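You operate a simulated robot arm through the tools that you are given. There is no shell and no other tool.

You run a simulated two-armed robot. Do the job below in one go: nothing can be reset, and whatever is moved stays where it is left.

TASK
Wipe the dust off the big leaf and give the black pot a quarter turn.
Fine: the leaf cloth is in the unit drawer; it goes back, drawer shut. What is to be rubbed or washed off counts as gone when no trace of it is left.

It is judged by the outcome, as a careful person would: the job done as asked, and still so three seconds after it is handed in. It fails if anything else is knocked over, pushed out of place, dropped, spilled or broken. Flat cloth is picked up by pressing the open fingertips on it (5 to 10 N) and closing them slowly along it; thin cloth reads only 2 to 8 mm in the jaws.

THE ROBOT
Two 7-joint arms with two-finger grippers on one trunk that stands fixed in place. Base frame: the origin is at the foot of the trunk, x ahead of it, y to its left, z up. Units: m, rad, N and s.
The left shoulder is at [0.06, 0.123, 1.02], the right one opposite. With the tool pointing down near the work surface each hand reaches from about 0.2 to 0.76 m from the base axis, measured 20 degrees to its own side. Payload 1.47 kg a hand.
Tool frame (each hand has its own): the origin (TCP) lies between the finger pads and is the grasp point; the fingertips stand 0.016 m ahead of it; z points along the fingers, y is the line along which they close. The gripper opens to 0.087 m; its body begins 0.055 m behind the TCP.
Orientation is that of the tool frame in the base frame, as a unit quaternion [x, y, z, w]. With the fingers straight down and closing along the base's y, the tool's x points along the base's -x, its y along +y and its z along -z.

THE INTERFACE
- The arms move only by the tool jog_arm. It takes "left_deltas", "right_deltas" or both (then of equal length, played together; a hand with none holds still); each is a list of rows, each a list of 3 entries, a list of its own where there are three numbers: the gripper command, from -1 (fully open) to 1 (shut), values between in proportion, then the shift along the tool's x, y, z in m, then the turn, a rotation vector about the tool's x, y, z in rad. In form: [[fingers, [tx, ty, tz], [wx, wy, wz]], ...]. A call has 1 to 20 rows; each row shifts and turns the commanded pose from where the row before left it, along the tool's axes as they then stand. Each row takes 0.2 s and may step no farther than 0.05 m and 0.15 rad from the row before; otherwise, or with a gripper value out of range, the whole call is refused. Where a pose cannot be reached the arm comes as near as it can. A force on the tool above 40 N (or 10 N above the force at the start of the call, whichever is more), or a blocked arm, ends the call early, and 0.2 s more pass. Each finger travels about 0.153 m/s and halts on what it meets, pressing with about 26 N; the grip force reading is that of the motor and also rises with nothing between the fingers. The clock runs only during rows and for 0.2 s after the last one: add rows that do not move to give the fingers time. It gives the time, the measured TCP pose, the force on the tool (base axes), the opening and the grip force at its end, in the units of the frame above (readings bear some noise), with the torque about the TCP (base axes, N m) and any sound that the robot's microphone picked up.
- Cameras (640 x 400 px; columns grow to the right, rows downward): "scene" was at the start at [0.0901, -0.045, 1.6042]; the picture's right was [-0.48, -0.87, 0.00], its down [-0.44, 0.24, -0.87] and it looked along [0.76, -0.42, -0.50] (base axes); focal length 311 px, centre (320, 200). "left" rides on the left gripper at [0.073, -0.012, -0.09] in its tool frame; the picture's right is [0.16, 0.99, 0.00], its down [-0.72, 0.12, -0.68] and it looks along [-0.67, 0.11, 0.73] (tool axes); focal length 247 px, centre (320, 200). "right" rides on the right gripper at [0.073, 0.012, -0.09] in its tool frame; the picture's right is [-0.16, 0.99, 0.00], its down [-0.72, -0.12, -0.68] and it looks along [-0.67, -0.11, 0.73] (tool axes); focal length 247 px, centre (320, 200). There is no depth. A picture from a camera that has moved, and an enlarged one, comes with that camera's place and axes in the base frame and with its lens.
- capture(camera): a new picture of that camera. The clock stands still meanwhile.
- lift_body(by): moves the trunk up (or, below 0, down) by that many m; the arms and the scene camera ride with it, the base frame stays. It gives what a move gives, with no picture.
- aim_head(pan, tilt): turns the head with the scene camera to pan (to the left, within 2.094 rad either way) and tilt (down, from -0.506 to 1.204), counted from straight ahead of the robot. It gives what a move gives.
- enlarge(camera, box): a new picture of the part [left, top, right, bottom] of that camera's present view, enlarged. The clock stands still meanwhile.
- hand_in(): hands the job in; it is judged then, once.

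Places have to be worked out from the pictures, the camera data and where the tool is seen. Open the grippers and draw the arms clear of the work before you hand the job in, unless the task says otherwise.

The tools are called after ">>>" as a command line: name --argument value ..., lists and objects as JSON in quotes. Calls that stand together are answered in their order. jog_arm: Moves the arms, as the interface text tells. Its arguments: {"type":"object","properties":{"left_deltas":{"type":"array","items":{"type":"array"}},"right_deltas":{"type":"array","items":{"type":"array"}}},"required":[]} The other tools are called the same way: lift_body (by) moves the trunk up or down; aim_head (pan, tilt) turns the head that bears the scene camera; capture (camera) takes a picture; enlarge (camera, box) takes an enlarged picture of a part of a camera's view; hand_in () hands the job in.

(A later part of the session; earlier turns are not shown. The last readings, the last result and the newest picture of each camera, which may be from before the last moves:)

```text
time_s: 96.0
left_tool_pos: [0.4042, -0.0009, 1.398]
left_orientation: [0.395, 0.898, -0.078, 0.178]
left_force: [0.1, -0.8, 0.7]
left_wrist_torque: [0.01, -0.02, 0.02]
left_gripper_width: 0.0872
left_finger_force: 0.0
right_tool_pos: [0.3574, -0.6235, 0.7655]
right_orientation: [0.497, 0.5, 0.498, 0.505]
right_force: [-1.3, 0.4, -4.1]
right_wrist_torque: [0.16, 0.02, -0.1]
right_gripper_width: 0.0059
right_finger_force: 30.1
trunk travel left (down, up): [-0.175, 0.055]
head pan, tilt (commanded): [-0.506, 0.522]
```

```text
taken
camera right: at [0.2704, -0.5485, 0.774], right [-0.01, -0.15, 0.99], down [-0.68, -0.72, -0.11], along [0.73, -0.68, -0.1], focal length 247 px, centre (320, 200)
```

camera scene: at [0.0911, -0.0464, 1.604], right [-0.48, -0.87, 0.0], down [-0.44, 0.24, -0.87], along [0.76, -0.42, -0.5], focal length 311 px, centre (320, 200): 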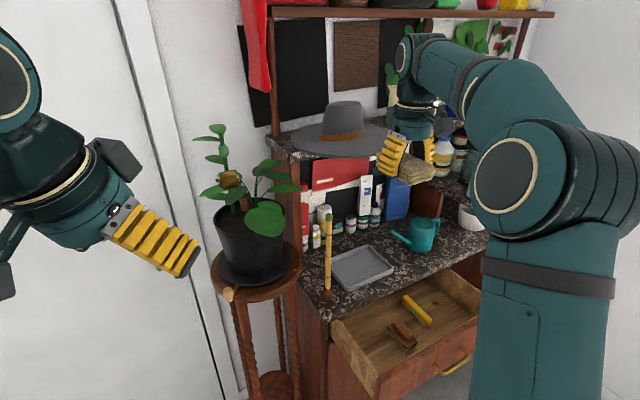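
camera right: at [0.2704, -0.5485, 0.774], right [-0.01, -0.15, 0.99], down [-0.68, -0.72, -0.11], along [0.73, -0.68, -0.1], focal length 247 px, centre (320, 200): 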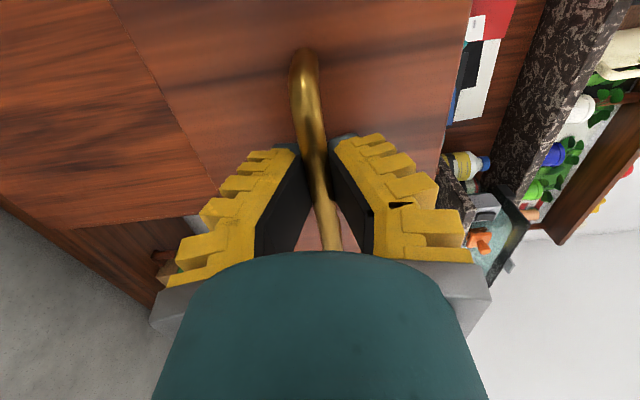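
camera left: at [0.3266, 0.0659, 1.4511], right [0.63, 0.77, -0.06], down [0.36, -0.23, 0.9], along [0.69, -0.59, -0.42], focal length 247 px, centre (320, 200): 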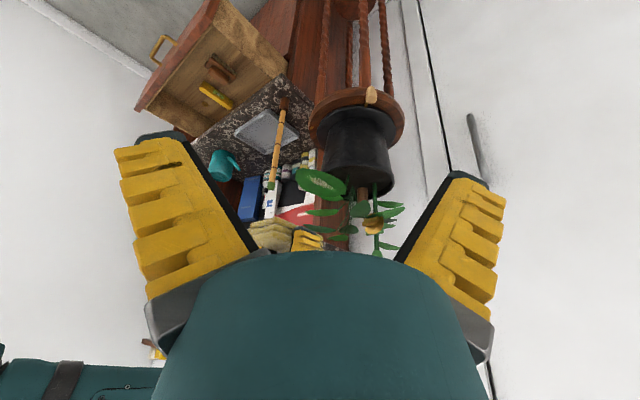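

The bar is gripped. I push the drawer in smoothly, slowing towards the end.

>>> jog_arm --right_deltas '[[1, [0, 0, 0.008], [0, 0, 0]], [1, [0, 0, 0.012], [0, 0, 0]], [1, [0, 0, 0.016], [0, 0, 0]], [1, [0, 0, 0.018], [0, 0, 0]], [1, [0, 0, 0.018], [0, 0, 0]], [1, [0, 0, 0.018], [0, 0, 0]], [1, [0, 0, 0.018], [0, 0, 0]], [1, [0, 0, 0.018], [0, 0, 0]], [1, [0, 0, 0.018], [0, 0, 0]], [1, [0, 0, 0.018], [0, 0, 0]], [1, [0, 0, 0.018], [0, 0, 0]], [1, [0, 0, 0.016], [0, 0, 0]], [1, [0, 0, 0.012], [0, 0, 0]], [1, [0, 0, 0.01], [0, 0, 0]], [1, [0, 0, 0.008], [0, 0, 0]], [1, [0, 0, 0], [0, 0, 0]]]'

>>> enlarge --camera "scene" --box '[320, 230, 480, 390]'

```text
time_s: 99.4
left_tool_pos: [0.4072, -0.0026, 1.3972]
left_orientation: [0.395, 0.898, -0.078, 0.176]
left_force: [0.8, -0.3, 1.0]
left_wrist_torque: [0.02, -0.01, -0.02]
left_gripper_width: 0.0868
left_finger_force: 0.1
right_tool_pos: [0.5846, -0.6236, 0.7662]
right_orientation: [0.499, 0.5, 0.498, 0.503]
right_force: [0.3, 9.5, -32.2]
right_wrist_torque: [0.13, 0.2, 0.36]
right_gripper_width: 0.0055
right_finger_force: 29.8
trunk travel left (down, up): [-0.175, 0.055]
head pan, tilt (commanded): [-0.506, 0.522]
```

```text
2.50 times, centred on (400, 310) of scene
camera zoom: at [0.0931, -0.0473, 1.6039], right [-0.48, -0.87, 0.0], down [-0.44, 0.24, -0.87], along [0.76, -0.42, -0.5], focal length 778 px, centre (120, -75)
```

zoom: 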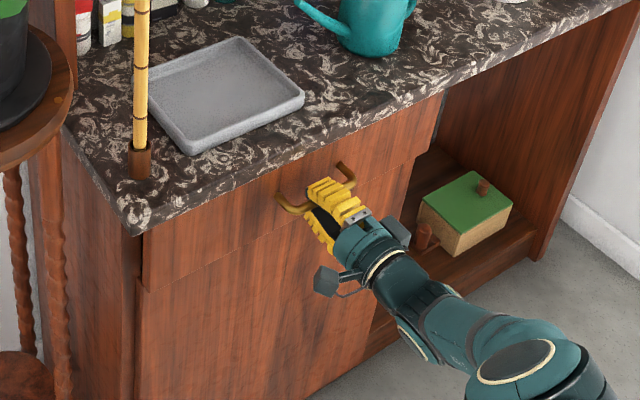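

Nearly closed (x 0.585 of 0.599), but the hand has drifted up against the bar (−32 N in z). I relax it 4 mm down and 1 mm left, then push the rest.

>>> jog_arm --right_deltas '[[1, [0.001, -0.002, 0], [0, 0, 0]], [1, [0, -0.002, 0], [0, 0, 0]], [1, [0, 0, 0.005], [0, 0, 0]], [1, [0, 0, 0.005], [0, 0, 0]], [1, [0, 0, 0.005], [0, 0, 0]], [1, [0, 0, 0], [0, 0, 0]]]'

>>> enlarge --camera "scene" --box '[320, 230, 480, 390]'

```text
time_s: 100.8
left_tool_pos: [0.4048, -0.0, 1.3957]
left_orientation: [0.395, 0.898, -0.078, 0.177]
left_force: [0.1, 0.5, 0.4]
left_wrist_torque: [0.04, 0.0, 0.0]
left_gripper_width: 0.0868
left_finger_force: 0.1
right_tool_pos: [0.6015, -0.6239, 0.7654]
right_orientation: [0.496, 0.5, 0.499, 0.505]
right_force: [0.5, 14.6, -13.7]
right_wrist_torque: [0.21, 0.04, 0.24]
right_gripper_width: 0.0062
right_finger_force: 29.6
trunk travel left (down, up): [-0.175, 0.055]
head pan, tilt (commanded): [-0.506, 0.522]
```

```text
2.50 times, centred on (400, 310) of scene
camera zoom: at [0.0914, -0.0448, 1.6041], right [-0.48, -0.87, 0.0], down [-0.44, 0.24, -0.87], along [0.76, -0.42, -0.5], focal length 778 px, centre (120, -75)
```

zoom: 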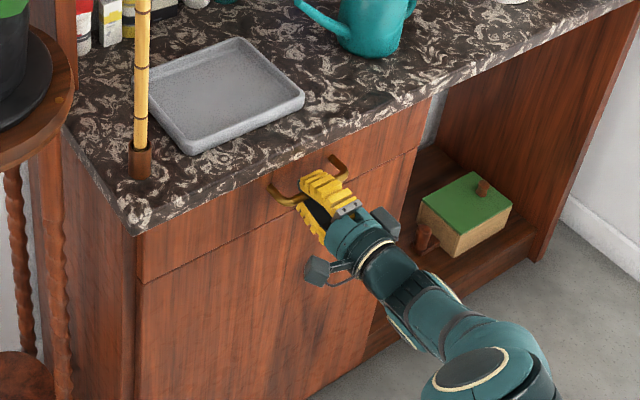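

The drawer front looks flush with the door. I push 4 mm more to confirm it is against its stop.

>>> jog_arm --right_deltas '[[1, [0.001, -0.0015, 0.002], [0, 0, 0]], [1, [0, 0, 0.002], [0, 0, 0]], [1, [0, 0, 0], [0, 0, 0]]]'

```text
time_s: 101.6
left_tool_pos: [0.4044, -0.0001, 1.3965]
left_orientation: [0.395, 0.898, -0.078, 0.178]
left_force: [-0.4, 0.7, -0.7]
left_wrist_torque: [0.0, -0.02, -0.02]
left_gripper_width: 0.0871
left_finger_force: 0.1
right_tool_pos: [0.6034, -0.6249, 0.7651]
right_orientation: [0.496, 0.5, 0.498, 0.506]
right_force: [-1.8, 15.5, -2.9]
right_wrist_torque: [0.19, 0.01, 0.4]
right_gripper_width: 0.0064
right_finger_force: 29.4
trunk travel left (down, up): [-0.175, 0.055]
head pan, tilt (commanded): [-0.506, 0.522]
```

Still only 2 N resisting; I push a little further until a clear stop is felt.

>>> jog_arm --right_deltas '[[1, [0.002, 0, 0.003], [0, 0, 0]], [1, [0.001, 0, 0.003], [0, 0, 0]], [1, [0, 0, 0], [0, 0, 0]]]'

>>> enlarge --camera "scene" --box '[320, 250, 440, 350]'

```text
time_s: 102.4
left_tool_pos: [0.4042, 0.0003, 1.3971]
left_orientation: [0.395, 0.898, -0.078, 0.178]
left_force: [-0.4, -0.5, 0.0]
left_wrist_torque: [-0.01, 0.0, -0.01]
left_gripper_width: 0.087
left_finger_force: 0.0
right_tool_pos: [0.6082, -0.623, 0.766]
right_orientation: [0.496, 0.5, 0.497, 0.507]
right_force: [-18.4, 0.9, 3.0]
right_wrist_torque: [0.03, 0.22, -0.04]
right_gripper_width: 0.0
right_finger_force: 28.3
trunk travel left (down, up): [-0.175, 0.055]
head pan, tilt (commanded): [-0.506, 0.522]
```

```text
4.00 times, centred on (380, 300) of scene
camera zoom: at [0.0898, -0.0446, 1.6043], right [-0.48, -0.87, 0.0], down [-0.44, 0.24, -0.87], along [0.76, -0.42, -0.5], focal length 1245 px, centre (80, -200)
```

zoom: 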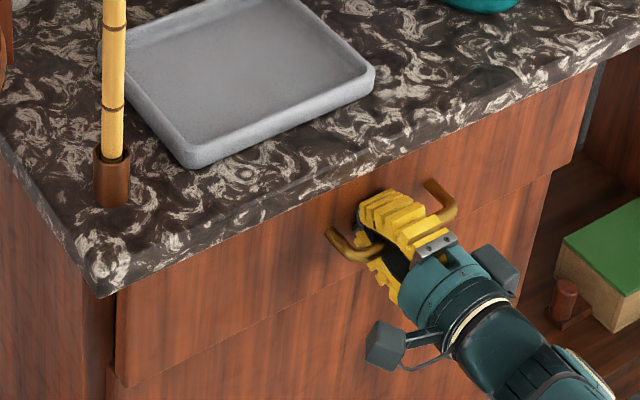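

The fingers slipped past the bar and snapped shut behind it, drawing the drawer out ~3 cm again. I open, back off, and will push the bar with closed fingertips instead.

>>> jog_arm --right_deltas '[[0.6, [0, 0, 0], [0, 0, 0]], [0.2, [0, 0, 0], [0, 0, 0]], [0.1, [0, 0, 0], [0, 0, 0]], [0.1, [0, 0, 0], [0, 0, 0]], [0.1, [0, 0, -0.015], [0, 0, 0]], [0.1, [0, 0, -0.02], [0, 0, 0]], [0.1, [0, 0, -0.025], [0, 0, 0]], [0.1, [0, 0, -0.025], [0, 0, 0]], [0.1, [0, 0, 0], [0, 0, 0]]]'

>>> enlarge --camera "scene" --box '[320, 250, 440, 350]'

>>> capture --camera "right"

```text
time_s: 104.4
left_tool_pos: [0.4039, -0.0005, 1.3973]
left_orientation: [0.395, 0.898, -0.078, 0.178]
left_force: [0.1, 0.1, 0.3]
left_wrist_torque: [-0.04, -0.03, -0.02]
left_gripper_width: 0.0872
left_finger_force: 0.2
right_tool_pos: [0.5243, -0.6191, 0.764]
right_orientation: [0.495, 0.499, 0.499, 0.507]
right_force: [-0.9, 0.6, -0.4]
right_wrist_torque: [0.01, -0.02, -0.01]
right_gripper_width: 0.0446
right_finger_force: 4.3
trunk travel left (down, up): [-0.175, 0.055]
head pan, tilt (commanded): [-0.506, 0.522]
```

```text
4.00 times, centred on (380, 300) of scene
camera zoom: at [0.0903, -0.045, 1.6042], right [-0.49, -0.87, 0.0], down [-0.44, 0.24, -0.87], along [0.76, -0.42, -0.5], focal length 1245 px, centre (80, -200)
```

zoom: 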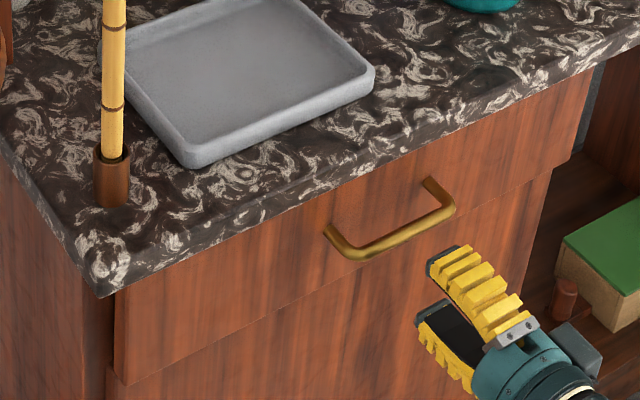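

```text
taken
camera right: at [0.4365, -0.5454, 0.7732], right [-0.01, -0.15, 0.99], down [-0.68, -0.72, -0.11], along [0.73, -0.68, -0.09], focal length 247 px, centre (320, 200)
```

right: 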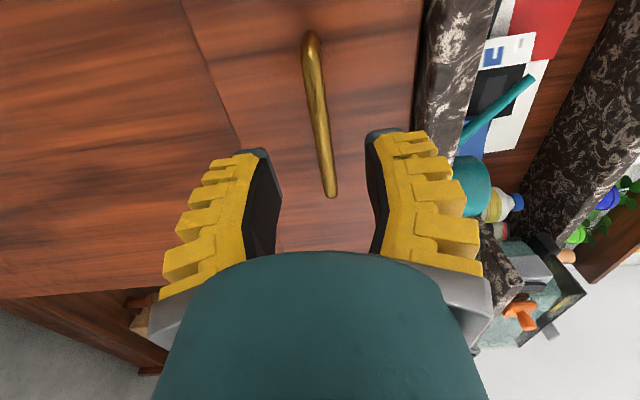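

The drawer is about 1.3 cm open now. I close the fingers fully, raise 1 cm so one fingertip meets the bar squarely, and push.

>>> jog_arm --right_deltas '[[0.6, [0, 0.005, 0], [0, 0, 0]], [1, [0, 0.005, 0], [0, 0, 0]], [1, [0, 0, 0], [0, 0, 0]], [1, [0, 0, 0], [0, 0, 0]], [1, [0, 0, 0.015], [0, 0, 0]], [1, [0, 0, 0.015], [0, 0, 0]], [1, [0, 0, 0.01], [0, 0, 0]], [1, [0, 0, 0.005], [0, 0, 0]], [1, [0, 0, 0], [0, 0, 0]]]'

>>> enlarge --camera "scene" --box '[320, 250, 440, 350]'

```text
time_s: 106.4
left_tool_pos: [0.4057, -0.0002, 1.3969]
left_orientation: [0.395, 0.898, -0.078, 0.177]
left_force: [-0.2, 0.0, 0.0]
left_wrist_torque: [0.01, 0.03, 0.0]
left_gripper_width: 0.087
left_finger_force: 0.1
right_tool_pos: [0.5682, -0.6199, 0.7747]
right_orientation: [0.496, 0.5, 0.498, 0.506]
right_force: [-0.6, -0.4, 0.2]
right_wrist_torque: [-0.01, 0.03, 0.02]
right_gripper_width: 0.0001
right_finger_force: 26.3
trunk travel left (down, up): [-0.175, 0.055]
head pan, tilt (commanded): [-0.506, 0.522]
```

```text
4.00 times, centred on (380, 300) of scene
camera zoom: at [0.0902, -0.045, 1.6042], right [-0.48, -0.87, 0.0], down [-0.44, 0.24, -0.87], along [0.76, -0.42, -0.5], focal length 1245 px, centre (80, -200)
```

zoom: 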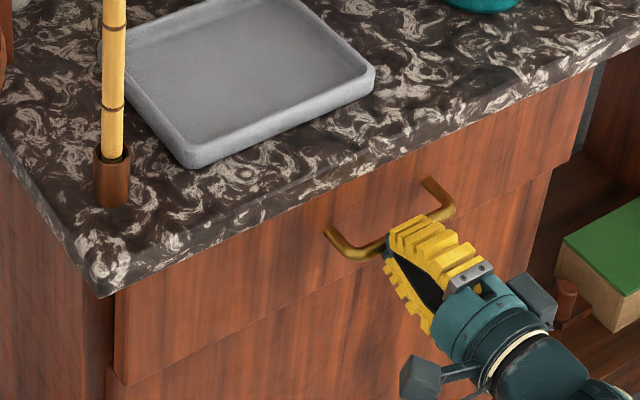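

Tips are just at the bar. I push on in small steps.

>>> jog_arm --right_deltas '[[1, [0, 0, 0.005], [0, 0, 0]], [1, [0, 0, 0.005], [0, 0, 0]], [1, [0, 0, 0.004], [0, 0, 0]], [1, [0, 0, 0.003], [0, 0, 0]], [1, [0, 0, 0], [0, 0, 0]]]'

>>> enlarge --camera "scene" --box '[320, 250, 440, 350]'

```text
time_s: 107.6
left_tool_pos: [0.4041, 0.0007, 1.3976]
left_orientation: [0.396, 0.898, -0.079, 0.178]
left_force: [0.9, -0.5, -0.7]
left_wrist_torque: [0.0, 0.0, 0.03]
left_gripper_width: 0.0871
left_finger_force: 0.1
right_tool_pos: [0.5842, -0.6193, 0.7743]
right_orientation: [0.496, 0.501, 0.498, 0.506]
right_force: [-6.7, 1.1, -0.8]
right_wrist_torque: [0.05, 0.07, 0.03]
right_gripper_width: 0.0
right_finger_force: 26.1
trunk travel left (down, up): [-0.175, 0.055]
head pan, tilt (commanded): [-0.506, 0.522]
```

```text
4.00 times, centred on (380, 300) of scene
camera zoom: at [0.0895, -0.0449, 1.6042], right [-0.48, -0.87, 0.0], down [-0.44, 0.24, -0.87], along [0.76, -0.42, -0.5], focal length 1245 px, centre (80, -200)
```

zoom: 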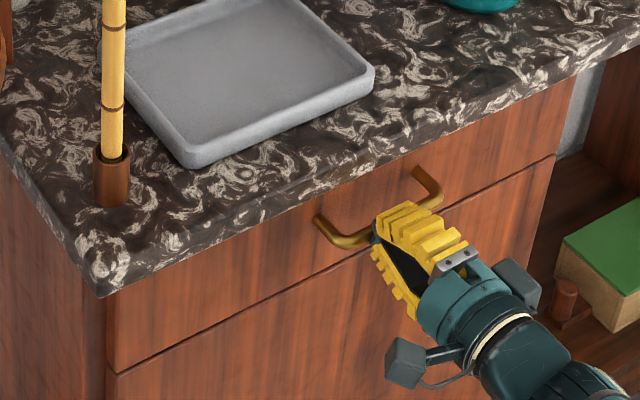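

The drawer is back flush (bar at the same pixel as at the start, 7 N against the stop). I press 2 mm more to seat it, then withdraw.

>>> jog_arm --right_deltas '[[1, [0, 0, 0.002], [0, 0, 0]], [1, [0, 0, 0], [0, 0, 0]], [1, [0, 0, -0.01], [0, 0, 0]], [1, [0, 0, -0.03], [0, 0, 0]], [1, [0, 0, -0.045], [0, 0, 0]], [1, [0, 0, -0.045], [0, 0, 0]], [1, [0, 0, -0.045], [0, 0, 0]], [1, [0, 0, -0.045], [0, 0, 0]], [1, [0, 0, 0], [0, 0, 0]]]'

>>> enlarge --camera "scene" --box '[320, 250, 440, 350]'

```text
time_s: 109.6
left_tool_pos: [0.4041, 0.0005, 1.3958]
left_orientation: [0.395, 0.898, -0.078, 0.177]
left_force: [-0.4, -0.3, -0.3]
left_wrist_torque: [0.03, 0.0, 0.01]
left_gripper_width: 0.087
left_finger_force: 0.0
right_tool_pos: [0.3667, -0.6214, 0.7713]
right_orientation: [0.496, 0.501, 0.497, 0.505]
right_force: [0.2, 0.5, 0.6]
right_wrist_torque: [0.03, 0.01, -0.02]
right_gripper_width: 0.0
right_finger_force: 26.0
trunk travel left (down, up): [-0.175, 0.055]
head pan, tilt (commanded): [-0.506, 0.522]
```

```text
4.00 times, centred on (380, 300) of scene
camera zoom: at [0.0906, -0.0451, 1.6041], right [-0.49, -0.87, 0.0], down [-0.44, 0.24, -0.87], along [0.76, -0.42, -0.5], focal length 1245 px, centre (80, -200)
```

zoom: 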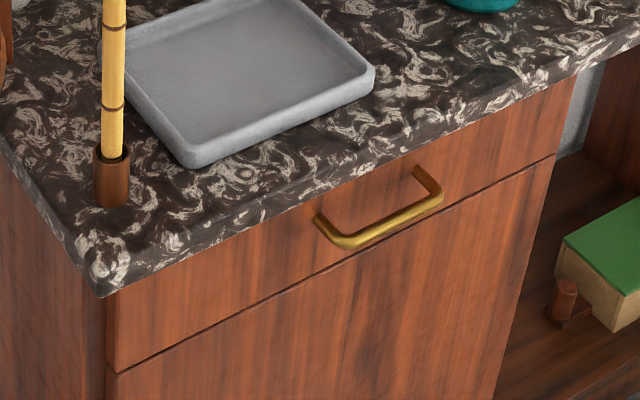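

The drawer is shut and flush. Now the pot: I take a close look at the knob and plate with both cameras.

>>> enlarge --camera "left" --box '[300, 70, 420, 150]'

>>> enlarge --camera "scene" --box '[205, 240, 305, 310]'

```text
5.00 times, centred on (360, 110) of left
camera zoom: at [0.3271, 0.0668, 1.4509], right [0.63, 0.77, -0.06], down [0.36, -0.22, 0.9], along [0.69, -0.59, -0.42], focal length 1235 px, centre (120, 650)
```

zoom: 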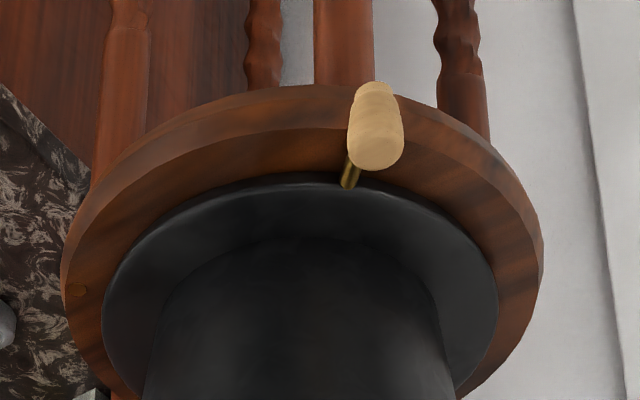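

```text
5.71 times, centred on (255, 275) of scene
camera zoom: at [0.0906, -0.0451, 1.6041], right [-0.49, -0.87, 0.0], down [-0.44, 0.24, -0.87], along [0.76, -0.42, -0.5], focal length 1779 px, centre (691, -229)
```

zoom: 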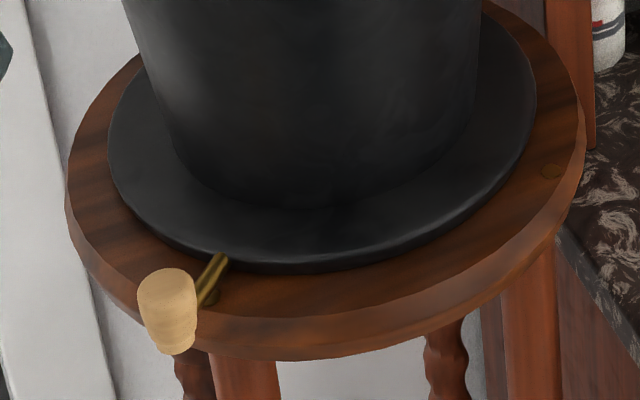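

The plate is a turntable with a lever; brass dots on the stand at ≈135° and ≈225° mark quarter turns, so the lever goes counter-clockwise from one dot to the next. I raise and roll the right hand, and shift the left hand 12 cm left to make room while keeping its view.

>>> jog_arm --right_deltas '[[0.6, [0, 0.046, -0.012], [0, 0, 0]], [0.2, [0, 0.046, -0.012], [0, 0, 0]], [0.0, [0, 0.046, -0.012], [0, 0, 0]], [0.0, [0, 0.046, -0.012], [0, 0, 0]], [0.0, [0, 0.046, -0.012], [0, 0, 0]], [0.0, [0, 0, 0], [0, 0, -0.1309]], [0.0, [0, 0, 0], [0, 0, -0.1309]], [0.0, [0, 0, 0], [0, 0, -0.1309]], [0.0, [0, 0, 0], [0, 0, -0.1309]], [0.0, [0, 0, 0], [0, 0, -0.1309]], [0.0, [0, 0, 0], [0, 0, -0.1309]], [0.0, [0, 0, 0], [0, 0, -0.1309]], [0.0, [0, 0, 0], [0, 0, -0.1309]], [0.0, [0, 0, 0], [0, 0, -0.1309]], [0.0, [0, 0, 0], [0, 0, -0.1309]], [0.0, [0, 0, 0], [0, 0, -0.1309]], [0.0, [0, 0, 0], [0, 0, -0.1309]]]' --left_deltas '[[-1, [0.0273, 0.027, -0.0113], [0, 0, 0]], [-1, [0.0273, 0.027, -0.0113], [0, 0, 0]], [-1, [0.0273, 0.027, -0.0113], [0, 0, 0]], [-1, [0, 0, 0], [0, 0, 0]], [-1, [0, 0, 0], [0, 0, 0]], [-1, [0, 0, 0], [0, 0, 0]], [-1, [0, 0, 0], [0, 0, 0]], [-1, [0, 0, 0], [0, 0, 0]], [-1, [0, 0, 0], [0, 0, 0]], [-1, [0, 0, 0], [0, 0, 0]], [-1, [0, 0, 0], [0, 0, 0]], [-1, [0, 0, 0], [0, 0, 0]], [-1, [0, 0, 0], [0, 0, 0]], [-1, [0, 0, 0], [0, 0, 0]], [-1, [0, 0, 0], [0, 0, 0]], [-1, [0, 0, 0], [0, 0, 0]], [-1, [0, 0, 0], [0, 0, 0]]]'

>>> capture --camera "scene"

>>> capture --camera "left"

```text
time_s: 113.2
left_tool_pos: [0.4044, 0.1196, 1.4]
left_orientation: [0.395, 0.898, -0.078, 0.178]
left_force: [0.2, 0.5, -0.3]
left_wrist_torque: [-0.02, 0.01, -0.01]
left_gripper_width: 0.0868
left_finger_force: 0.0
right_tool_pos: [0.3063, -0.6173, 1.0025]
right_orientation: [-0.003, 0.704, -0.006, 0.71]
right_force: [1.5, 0.6, 1.0]
right_wrist_torque: [0.0, 0.0, 0.0]
right_gripper_width: 0.0494
right_finger_force: 4.0
trunk travel left (down, up): [-0.175, 0.055]
head pan, tilt (commanded): [-0.506, 0.522]
```

```text
taken
camera scene: at [0.0901, -0.045, 1.6042], right [-0.48, -0.87, 0.0], down [-0.44, 0.24, -0.87], along [0.76, -0.42, -0.5], focal length 311 px, centre (320, 200)
```

scene: 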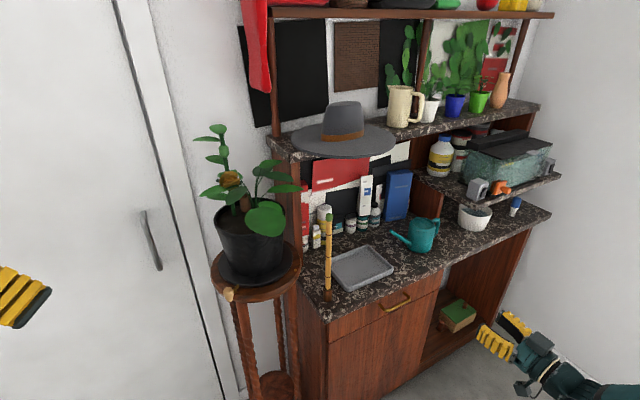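

```text
taken
camera left: at [0.3272, 0.1861, 1.4535], right [0.63, 0.77, -0.06], down [0.36, -0.22, 0.9], along [0.69, -0.59, -0.42], focal length 247 px, centre (320, 200)
```

left: 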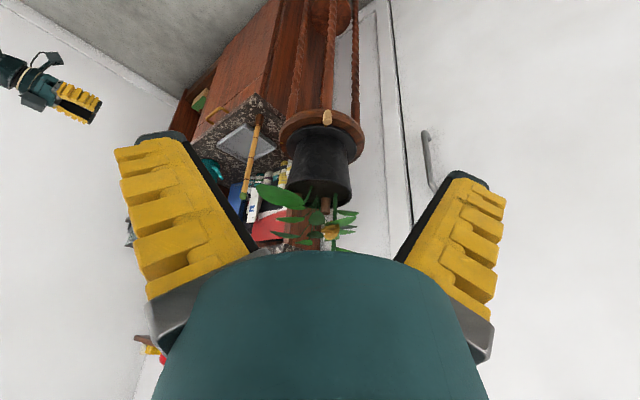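

All is in order. I zoom the left camera on the stand for a fresh triangulation of knob, plate centre and quarter marks.

>>> enlarge --camera "left" --box '[265, 95, 375, 175]'

>>> enlarge --camera "scene" --box '[205, 230, 305, 310]'

```text
5.00 times, centred on (320, 135) of left
camera zoom: at [0.3272, 0.1861, 1.4535], right [0.63, 0.77, -0.06], down [0.36, -0.22, 0.9], along [0.69, -0.59, -0.42], focal length 1235 px, centre (320, 525)
```

zoom: 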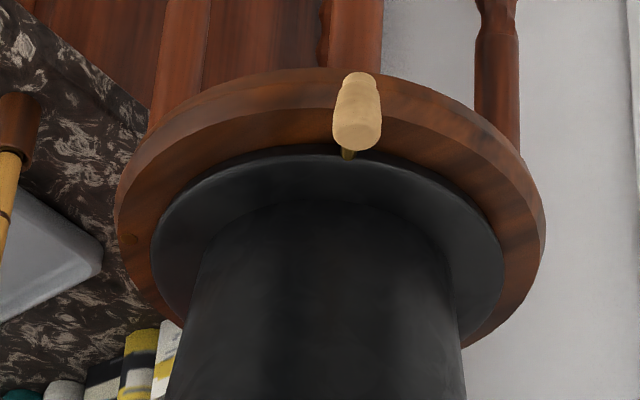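

```text
5.00 times, centred on (255, 270) of scene
camera zoom: at [0.0901, -0.045, 1.6042], right [-0.48, -0.87, 0.0], down [-0.44, 0.24, -0.87], along [0.76, -0.42, -0.5], focal length 1557 px, centre (645, -150)
```

zoom: 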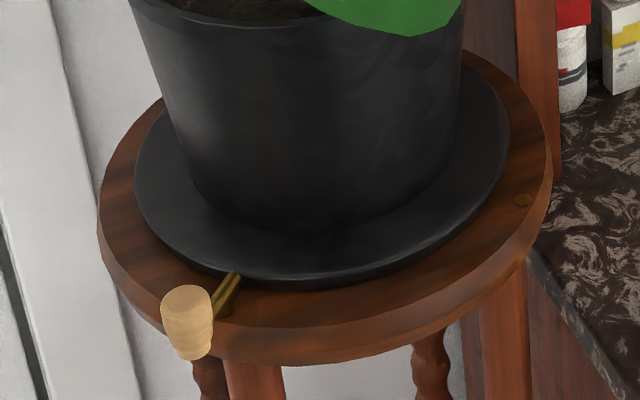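

Refined: knob peg at (0.681,-0.114), z 0.995–1.036; turntable centre ≈(0.770,-0.211), marks at 136° and 226°. I pitch the right hand 45° down and bring it across to in front of the stand.

>>> jog_arm --right_deltas '[[0.0, [0, 0, 0], [0, 0.1309, 0]], [0.0, [0, 0, 0], [0, 0.1309, 0]], [0.0, [0, 0, 0], [0, 0.1309, 0]], [0.0, [0, 0, 0], [0, 0.1309, 0]], [0.0, [0, 0, 0], [0, 0.1309, 0]], [0.0, [0, 0, 0], [0, 0.1309, 0]], [0.0, [-0.0185, 0.0415, 0.0033], [0, 0, 0]], [0.0, [-0.0185, 0.0415, 0.0033], [0, 0, 0]], [0.0, [-0.0185, 0.0415, 0.0033], [0, 0, 0]], [0.0, [-0.0185, 0.0415, 0.0033], [0, 0, 0]], [0.0, [-0.0185, 0.0415, 0.0033], [0, 0, 0]], [0.0, [-0.0185, 0.0415, 0.0033], [0, 0, 0]], [0.0, [-0.0185, 0.0415, 0.0033], [0, 0, 0]], [0.0, [-0.0185, 0.0415, 0.0033], [0, 0, 0]], [0.0, [-0.0185, 0.0415, 0.0033], [0, 0, 0]], [0.0, [-0.0185, 0.0415, 0.0033], [0, 0, 0]], [0.0, [-0.0185, 0.0415, 0.0033], [0, 0, 0]], [0.0, [-0.0185, 0.0415, 0.0033], [0, 0, 0]], [0.0, [-0.0185, 0.0415, 0.0033], [0, 0, 0]]]'

>>> capture --camera "scene"

>>> capture --camera "left"

>>> capture --camera "right"

```text
time_s: 117.2
left_tool_pos: [0.4053, 0.1202, 1.3994]
left_orientation: [0.395, 0.898, -0.079, 0.177]
left_force: [0.2, 1.1, -0.7]
left_wrist_torque: [0.01, -0.02, 0.01]
left_gripper_width: 0.0869
left_finger_force: 0.1
right_tool_pos: [0.5228, -0.084, 1.1377]
right_orientation: [-0.002, 0.923, -0.007, 0.386]
right_force: [0.1, -0.1, 0.2]
right_wrist_torque: [0.01, -0.02, 0.01]
right_gripper_width: 0.0491
right_finger_force: 4.0
right hand out of reach, approached as far as the arm can: row 13, 14
trunk travel left (down, up): [-0.175, 0.055]
head pan, tilt (commanded): [-0.506, 0.522]
```

```text
taken
camera scene: at [0.0907, -0.0442, 1.6041], right [-0.48, -0.87, 0.0], down [-0.44, 0.24, -0.87], along [0.76, -0.42, -0.5], focal length 311 px, centre (320, 200)
```

scene: 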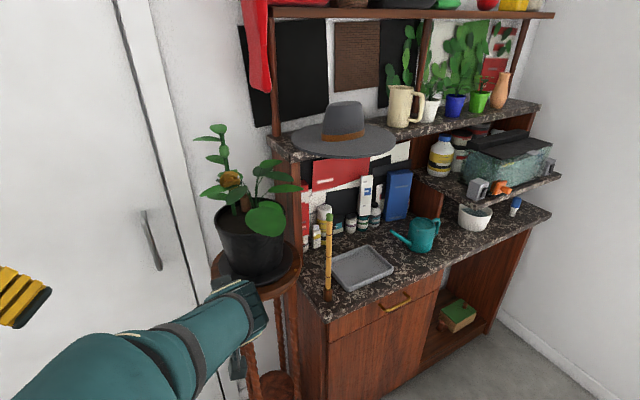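

```text
taken
camera left: at [0.3278, 0.1867, 1.4532], right [0.63, 0.77, -0.06], down [0.36, -0.22, 0.9], along [0.69, -0.59, -0.42], focal length 247 px, centre (320, 200)
```

left: 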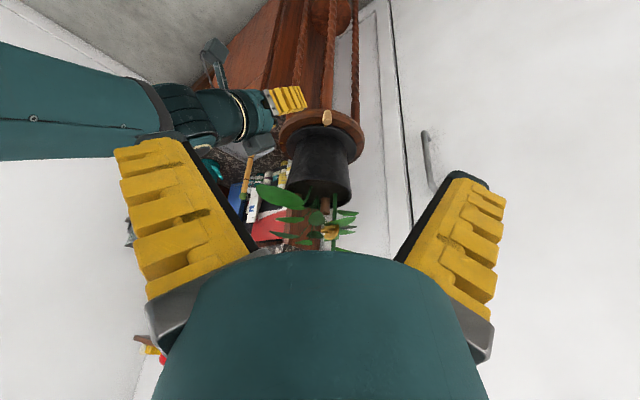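

```text
taken
camera right: at [0.4094, -0.0707, 1.1466], right [0.11, 0.99, 0.1], down [0.02, -0.1, 0.99], along [0.99, -0.11, -0.03], focal length 247 px, centre (320, 200)
```

right: 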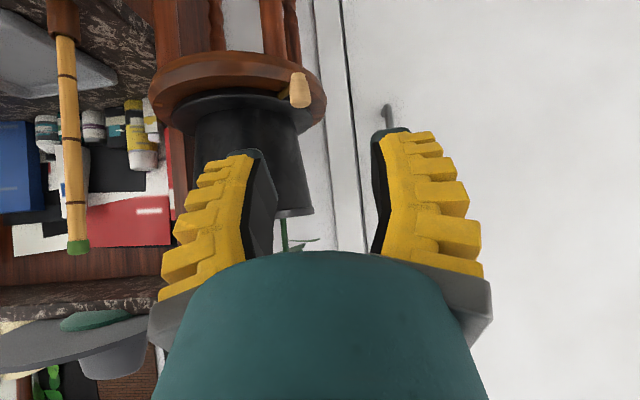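

Arrived at (0.523,-0.084,1.138); the right camera sees knob and stand nearly edge-on. I enlarge that view to judge heights.

>>> enlarge --camera "right" --box '[145, 40, 335, 160]'

```text
3.33 times, centred on (240, 100) of right
camera zoom: at [0.4094, -0.0707, 1.1466], right [0.11, 0.99, 0.1], down [0.02, -0.1, 0.99], along [0.99, -0.11, -0.03], focal length 823 px, centre (587, 533)
```

zoom: 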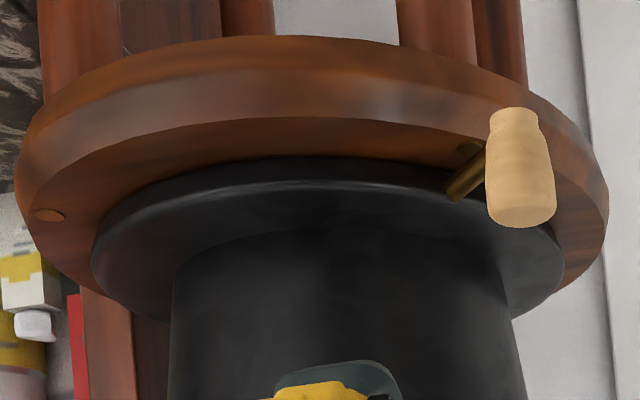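

Heights: stand top ≈1.005, plate top ≈1.013, peg 0.992–1.030. I yaw the hand to face the peg more radially and move to 12 cm before it along the approach line.

>>> jog_arm --right_deltas '[[0.05, [0, 0, 0], [0.0811, 0.0017, 0.0802]], [0.05, [0, 0, 0], [0.0811, 0.0017, 0.0802]], [0.05, [0, 0, 0], [0.0811, 0.0017, 0.0802]], [0.05, [0, 0, 0], [0.0811, 0.0017, 0.0802]], [0.05, [-0.0175, 0.0213, 0.0323], [0, 0, 0]], [0.05, [-0.0175, 0.0213, 0.0323], [0, 0, 0]], [0.05, [0, 0, 0], [0, 0, 0]]]'

>>> capture --camera "right"

>>> enlarge --camera "left" --box '[240, 70, 400, 190]'

```text
time_s: 118.8
left_tool_pos: [0.405, 0.1179, 1.3999]
left_orientation: [0.396, 0.898, -0.078, 0.177]
left_force: [1.0, -0.6, -0.2]
left_wrist_torque: [0.01, 0.0, 0.03]
left_gripper_width: 0.0872
left_finger_force: 0.1
right_tool_pos: [0.6036, -0.0774, 1.1157]
right_orientation: [0.208, 0.899, -0.093, 0.375]
right_force: [0.2, 0.2, -0.1]
right_wrist_torque: [0.01, 0.01, 0.05]
right_gripper_width: 0.0471
right_finger_force: 3.9
trunk travel left (down, up): [-0.175, 0.055]
head pan, tilt (commanded): [-0.506, 0.522]
```

```text
taken
camera right: at [0.5069, -0.0132, 1.1256], right [0.54, 0.84, 0.1], down [-0.03, -0.11, 0.99], along [0.84, -0.54, -0.04], focal length 247 px, centre (320, 200)
```

right: 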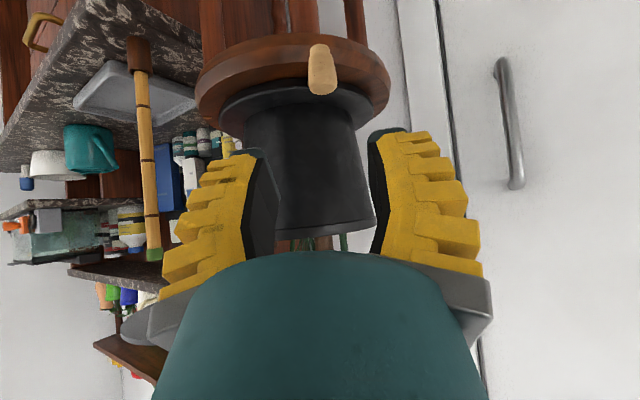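

```text
3.33 times, centred on (320, 130) of left
camera zoom: at [0.3269, 0.1855, 1.4537], right [0.63, 0.77, -0.06], down [0.36, -0.23, 0.9], along [0.69, -0.59, -0.42], focal length 823 px, centre (320, 433)
```

zoom: 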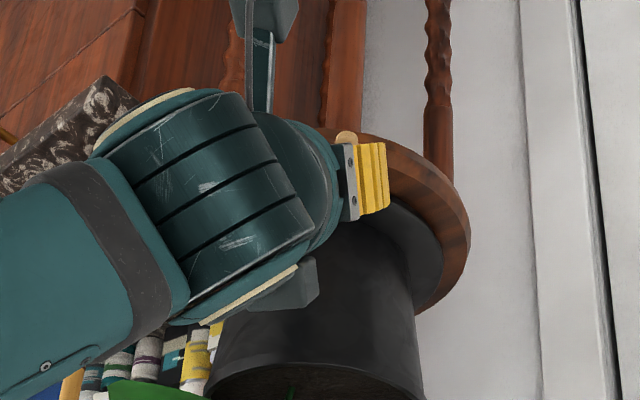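

The peg sits centred between the open fingers. I advance 12 cm along the tool axis so the fingers straddle it without gripping.

>>> jog_arm --right_deltas '[[0.05, [0, 0, 0.03], [0, 0, 0]], [0.05, [0, 0, 0.03], [0, 0, 0]], [0.05, [0, 0, 0.025], [0, 0, 0]], [0.05, [0, 0, 0.015], [0, 0, 0]], [0.05, [0, 0, 0.01], [0, 0, 0]], [0.05, [0, 0, 0], [0, 0, 0]]]'

>>> capture --camera "right"

>>> enlarge --camera "left" --box '[240, 70, 400, 190]'

```text
time_s: 120.2
left_tool_pos: [0.4047, 0.119, 1.3996]
left_orientation: [0.395, 0.898, -0.078, 0.177]
left_force: [-0.2, -0.1, 0.2]
left_wrist_torque: [0.01, 0.01, -0.02]
left_gripper_width: 0.087
left_finger_force: 0.0
right_tool_pos: [0.6718, -0.1116, 1.0399]
right_orientation: [0.208, 0.899, -0.093, 0.374]
right_force: [-0.1, 0.5, -0.3]
right_wrist_torque: [0.0, -0.01, 0.02]
right_gripper_width: 0.0471
right_finger_force: 4.1
trunk travel left (down, up): [-0.175, 0.055]
head pan, tilt (commanded): [-0.506, 0.522]
```

```text
taken
camera right: at [0.5751, -0.0489, 1.0503], right [0.54, 0.84, 0.1], down [-0.02, -0.1, 0.99], along [0.84, -0.54, -0.04], focal length 247 px, centre (320, 200)
```

right: 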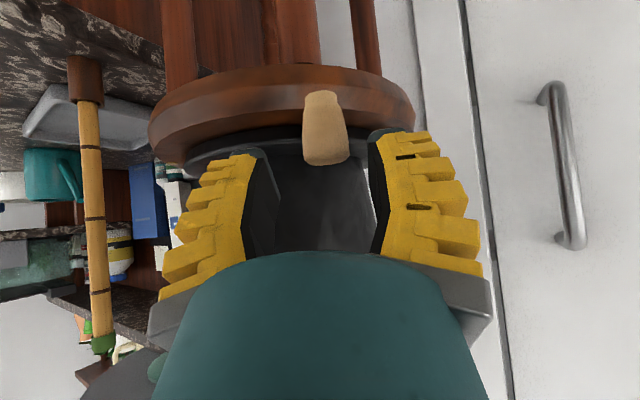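

```text
3.33 times, centred on (320, 130) of left
camera zoom: at [0.327, 0.1861, 1.4535], right [0.63, 0.77, -0.06], down [0.36, -0.22, 0.9], along [0.69, -0.59, -0.42], focal length 823 px, centre (320, 433)
```

zoom: 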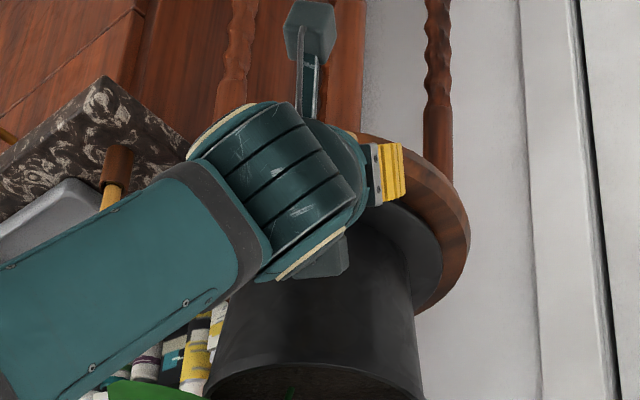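

The peg top is right at the fingertip plane. I advance another 1.4 cm so the fingers overlap the peg.

>>> jog_arm --right_deltas '[[0.05, [0, 0, 0.007], [0, 0, 0]], [0.05, [0, 0, 0.007], [0, 0, 0]], [0.05, [0, 0, 0], [0, 0, 0]]]'

>>> capture --camera "right"

>>> capture --camera "scene"

```text
time_s: 121.0
left_tool_pos: [0.4045, 0.1193, 1.3991]
left_orientation: [0.395, 0.898, -0.078, 0.177]
left_force: [-0.6, -0.2, 0.4]
left_wrist_torque: [0.02, -0.01, -0.01]
left_gripper_width: 0.0872
left_finger_force: 0.0
right_tool_pos: [0.6787, -0.1165, 1.0303]
right_orientation: [0.208, 0.899, -0.093, 0.374]
right_force: [-0.1, 1.3, -0.2]
right_wrist_torque: [-0.01, -0.02, -0.01]
right_gripper_width: 0.0469
right_finger_force: 3.9
trunk travel left (down, up): [-0.175, 0.055]
head pan, tilt (commanded): [-0.506, 0.522]
```

```text
taken
camera right: at [0.5829, -0.053, 1.04], right [0.54, 0.84, 0.1], down [-0.02, -0.1, 0.99], along [0.84, -0.54, -0.04], focal length 247 px, centre (320, 200)
```

right: 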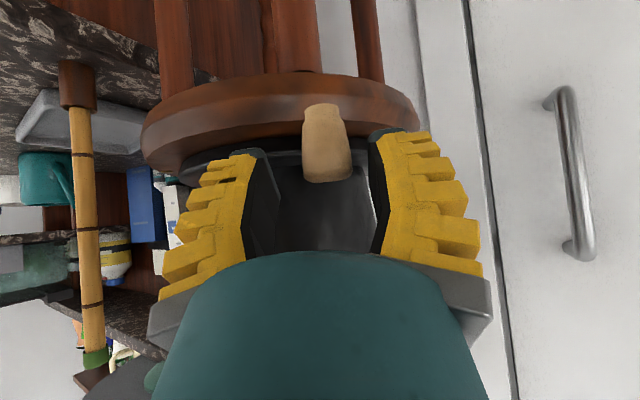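

```text
taken
camera scene: at [0.09, -0.0449, 1.6042], right [-0.48, -0.87, 0.0], down [-0.44, 0.24, -0.87], along [0.76, -0.42, -0.5], focal length 311 px, centre (320, 200)
```

scene: 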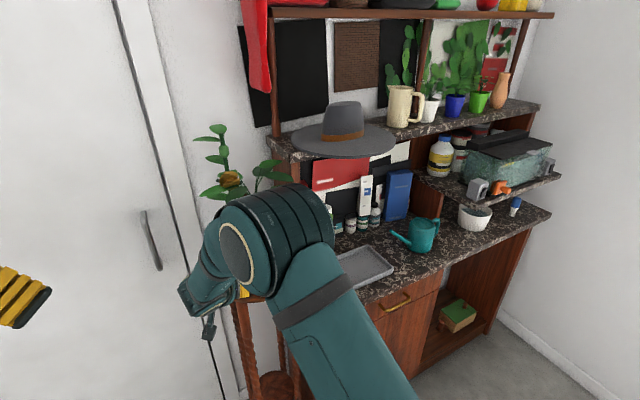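

The arm blocks the scene view, so I check with the left camera that the wrist and elbow are clear of the leaves.

>>> capture --camera "left"

>>> enlarge --camera "left" --box '[200, 80, 400, 250]'

```text
taken
camera left: at [0.3271, 0.1861, 1.4535], right [0.63, 0.77, -0.06], down [0.36, -0.22, 0.9], along [0.69, -0.59, -0.42], focal length 247 px, centre (320, 200)
```

left: 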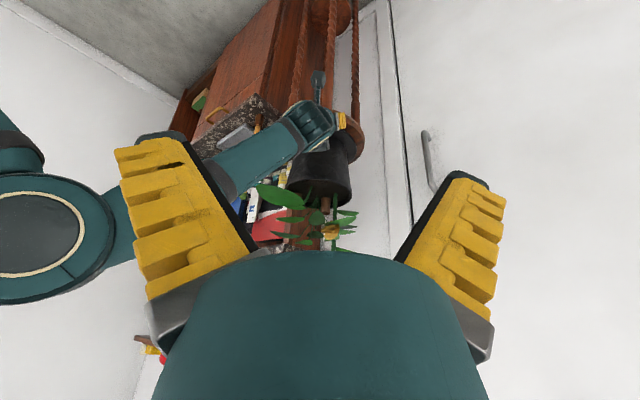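

```text
2.35 times, centred on (300, 165) of left
camera zoom: at [0.3271, 0.1861, 1.4535], right [0.63, 0.77, -0.06], down [0.36, -0.22, 0.9], along [0.69, -0.59, -0.42], focal length 581 px, centre (367, 282)
```

zoom: 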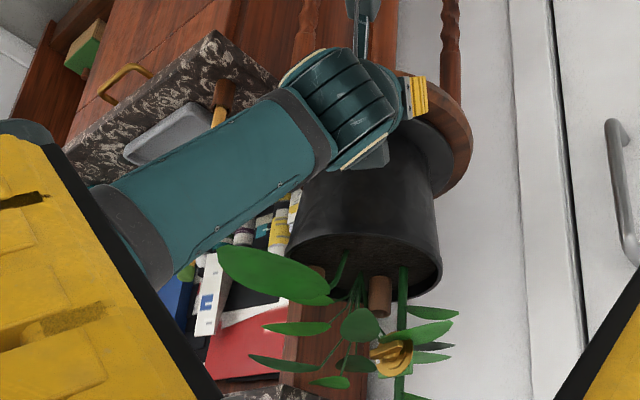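

Arm and leaves are clear. The visible quarter-turn marks fit a counter-clockwise turn from 136° to 226°. I start pushing the peg gently with the trailing finger for about 12°, then check leaf clearance at the shelf panel.

>>> jog_arm --right_deltas '[[0.05, [0.0018, -0.0089, -0.0018], [-0.0273, -0.0004, -0.027]], [0.05, [0.0017, -0.0088, -0.0017], [-0.0273, -0.0005, -0.027]], [0.05, [0.0013, -0.009, -0.0013], [-0.0273, -0.0004, -0.027]], [0.05, [0.0013, -0.009, -0.0013], [-0.0273, -0.0005, -0.027]], [0.05, [0, 0, 0], [0, 0, 0]]]'

>>> enlarge --camera "left" --box '[200, 80, 400, 250]'

>>> capture --camera "right"

>>> capture --camera "scene"

```text
time_s: 122.2
left_tool_pos: [0.404, 0.1194, 1.4]
left_orientation: [0.396, 0.898, -0.077, 0.178]
left_force: [0.3, 0.3, 0.0]
left_wrist_torque: [0.0, 0.01, -0.02]
left_gripper_width: 0.0869
left_finger_force: 0.0
right_tool_pos: [0.6591, -0.1464, 1.0329]
right_orientation: [0.139, 0.912, -0.065, 0.38]
right_force: [-0.5, 1.7, 0.2]
right_wrist_torque: [-0.01, 0.02, 0.03]
right_gripper_width: 0.0483
right_finger_force: 5.1
trunk travel left (down, up): [-0.175, 0.055]
head pan, tilt (commanded): [-0.506, 0.522]
```

```text
2.35 times, centred on (300, 165) of left
camera zoom: at [0.3272, 0.1865, 1.4534], right [0.63, 0.77, -0.06], down [0.36, -0.22, 0.9], along [0.69, -0.59, -0.42], focal length 581 px, centre (367, 282)
```

zoom: 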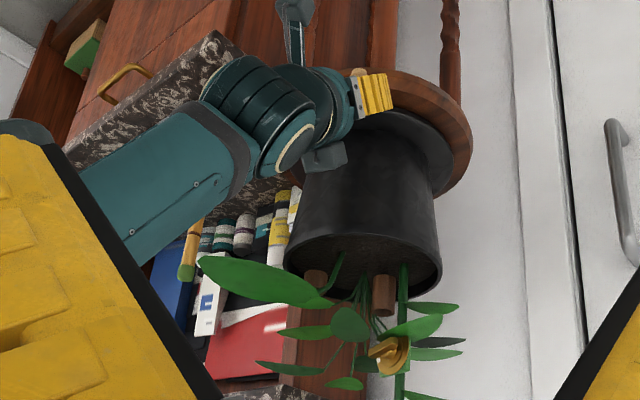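

```text
taken
camera right: at [0.5542, -0.0999, 1.0419], right [0.4, 0.91, 0.1], down [-0.01, -0.11, 0.99], along [0.91, -0.4, -0.04], focal length 247 px, centre (320, 200)
```

right: 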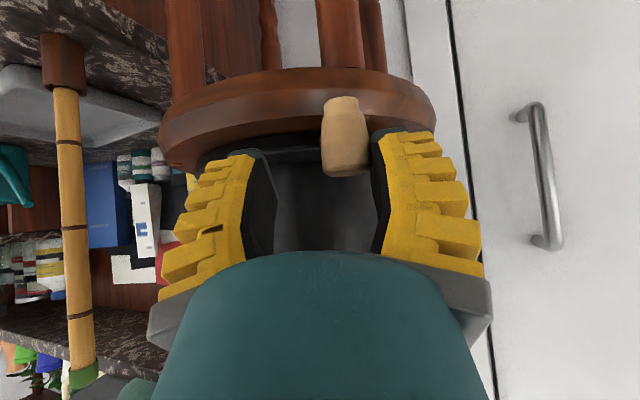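

```text
taken
camera scene: at [0.0901, -0.0446, 1.6042], right [-0.49, -0.87, 0.0], down [-0.44, 0.24, -0.87], along [0.76, -0.42, -0.5], focal length 311 px, centre (320, 200)
```

scene: 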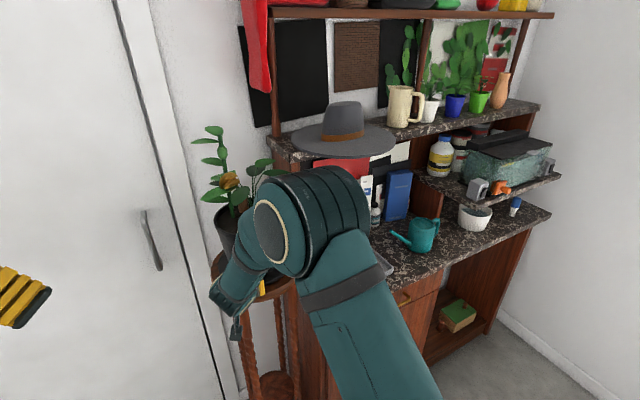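

The turntable moves freely (under 2 N) and the pot turns with it. I check the right-hand leaves against the shelf panel before going on.

>>> enlarge --camera "scene" --box '[195, 120, 315, 210]'

>>> enlarge --camera "left" --box '[260, 170, 360, 252]'

```text
4.44 times, centred on (255, 165) of scene
camera zoom: at [0.0901, -0.0446, 1.6042], right [-0.49, -0.87, 0.0], down [-0.44, 0.24, -0.87], along [0.76, -0.42, -0.5], focal length 1384 px, centre (609, 356)
```

zoom: 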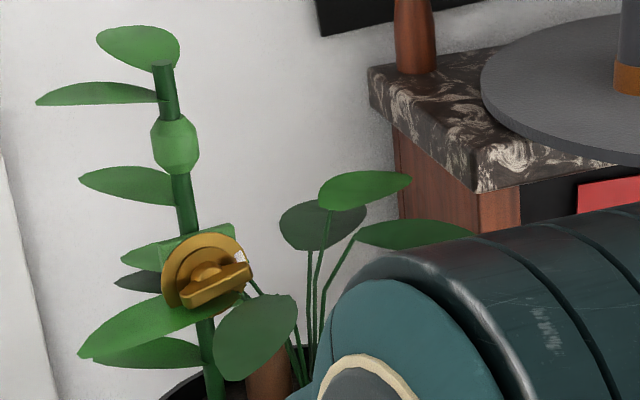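

```text
4.88 times, centred on (310, 211) of left
camera zoom: at [0.3272, 0.1865, 1.4534], right [0.63, 0.77, -0.06], down [0.36, -0.22, 0.9], along [0.69, -0.59, -0.42], focal length 1205 px, centre (369, 146)
```

zoom: 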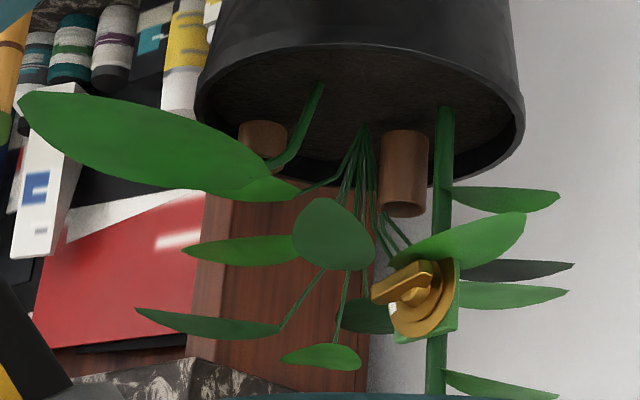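

The low right leaf's tip will pass very near the shelf panel's front edge within the next ~10°. I continue in small steps and watch the force.

>>> jog_arm --right_deltas '[[0.05, [0.0008, -0.008, -0.0008], [-0.0239, -0.0004, -0.0236]], [0.05, [0.0008, -0.008, -0.0008], [-0.0239, -0.0004, -0.0236]], [0.05, [0, 0, 0], [0, 0, 0]]]'

>>> enlarge --camera "left" --box '[260, 170, 360, 252]'

>>> enlarge --camera "scene" --box '[195, 120, 315, 210]'

```text
time_s: 123.0
left_tool_pos: [0.4047, 0.1189, 1.4001]
left_orientation: [0.395, 0.898, -0.079, 0.178]
left_force: [0.0, -1.1, -0.8]
left_wrist_torque: [0.02, 0.0, -0.02]
left_gripper_width: 0.0869
left_finger_force: 0.0
right_tool_pos: [0.6512, -0.162, 1.0329]
right_orientation: [0.109, 0.916, -0.052, 0.382]
right_force: [0.7, 1.3, -0.1]
right_wrist_torque: [-0.03, 0.03, 0.0]
right_gripper_width: 0.0473
right_finger_force: 4.5
trunk travel left (down, up): [-0.175, 0.055]
head pan, tilt (commanded): [-0.506, 0.522]
```

```text
4.88 times, centred on (310, 211) of left
camera zoom: at [0.3273, 0.1863, 1.4534], right [0.63, 0.77, -0.06], down [0.36, -0.22, 0.9], along [0.69, -0.59, -0.42], focal length 1205 px, centre (369, 146)
```

zoom: 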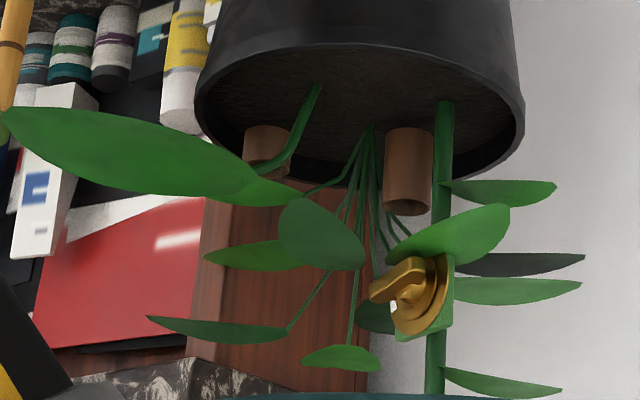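

```text
4.44 times, centred on (255, 165) of scene
camera zoom: at [0.0901, -0.0447, 1.6042], right [-0.49, -0.87, 0.0], down [-0.44, 0.24, -0.87], along [0.76, -0.42, -0.5], focal length 1384 px, centre (609, 356)
```

zoom: 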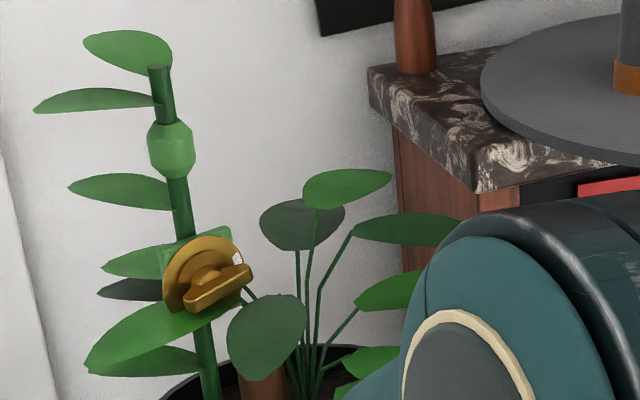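

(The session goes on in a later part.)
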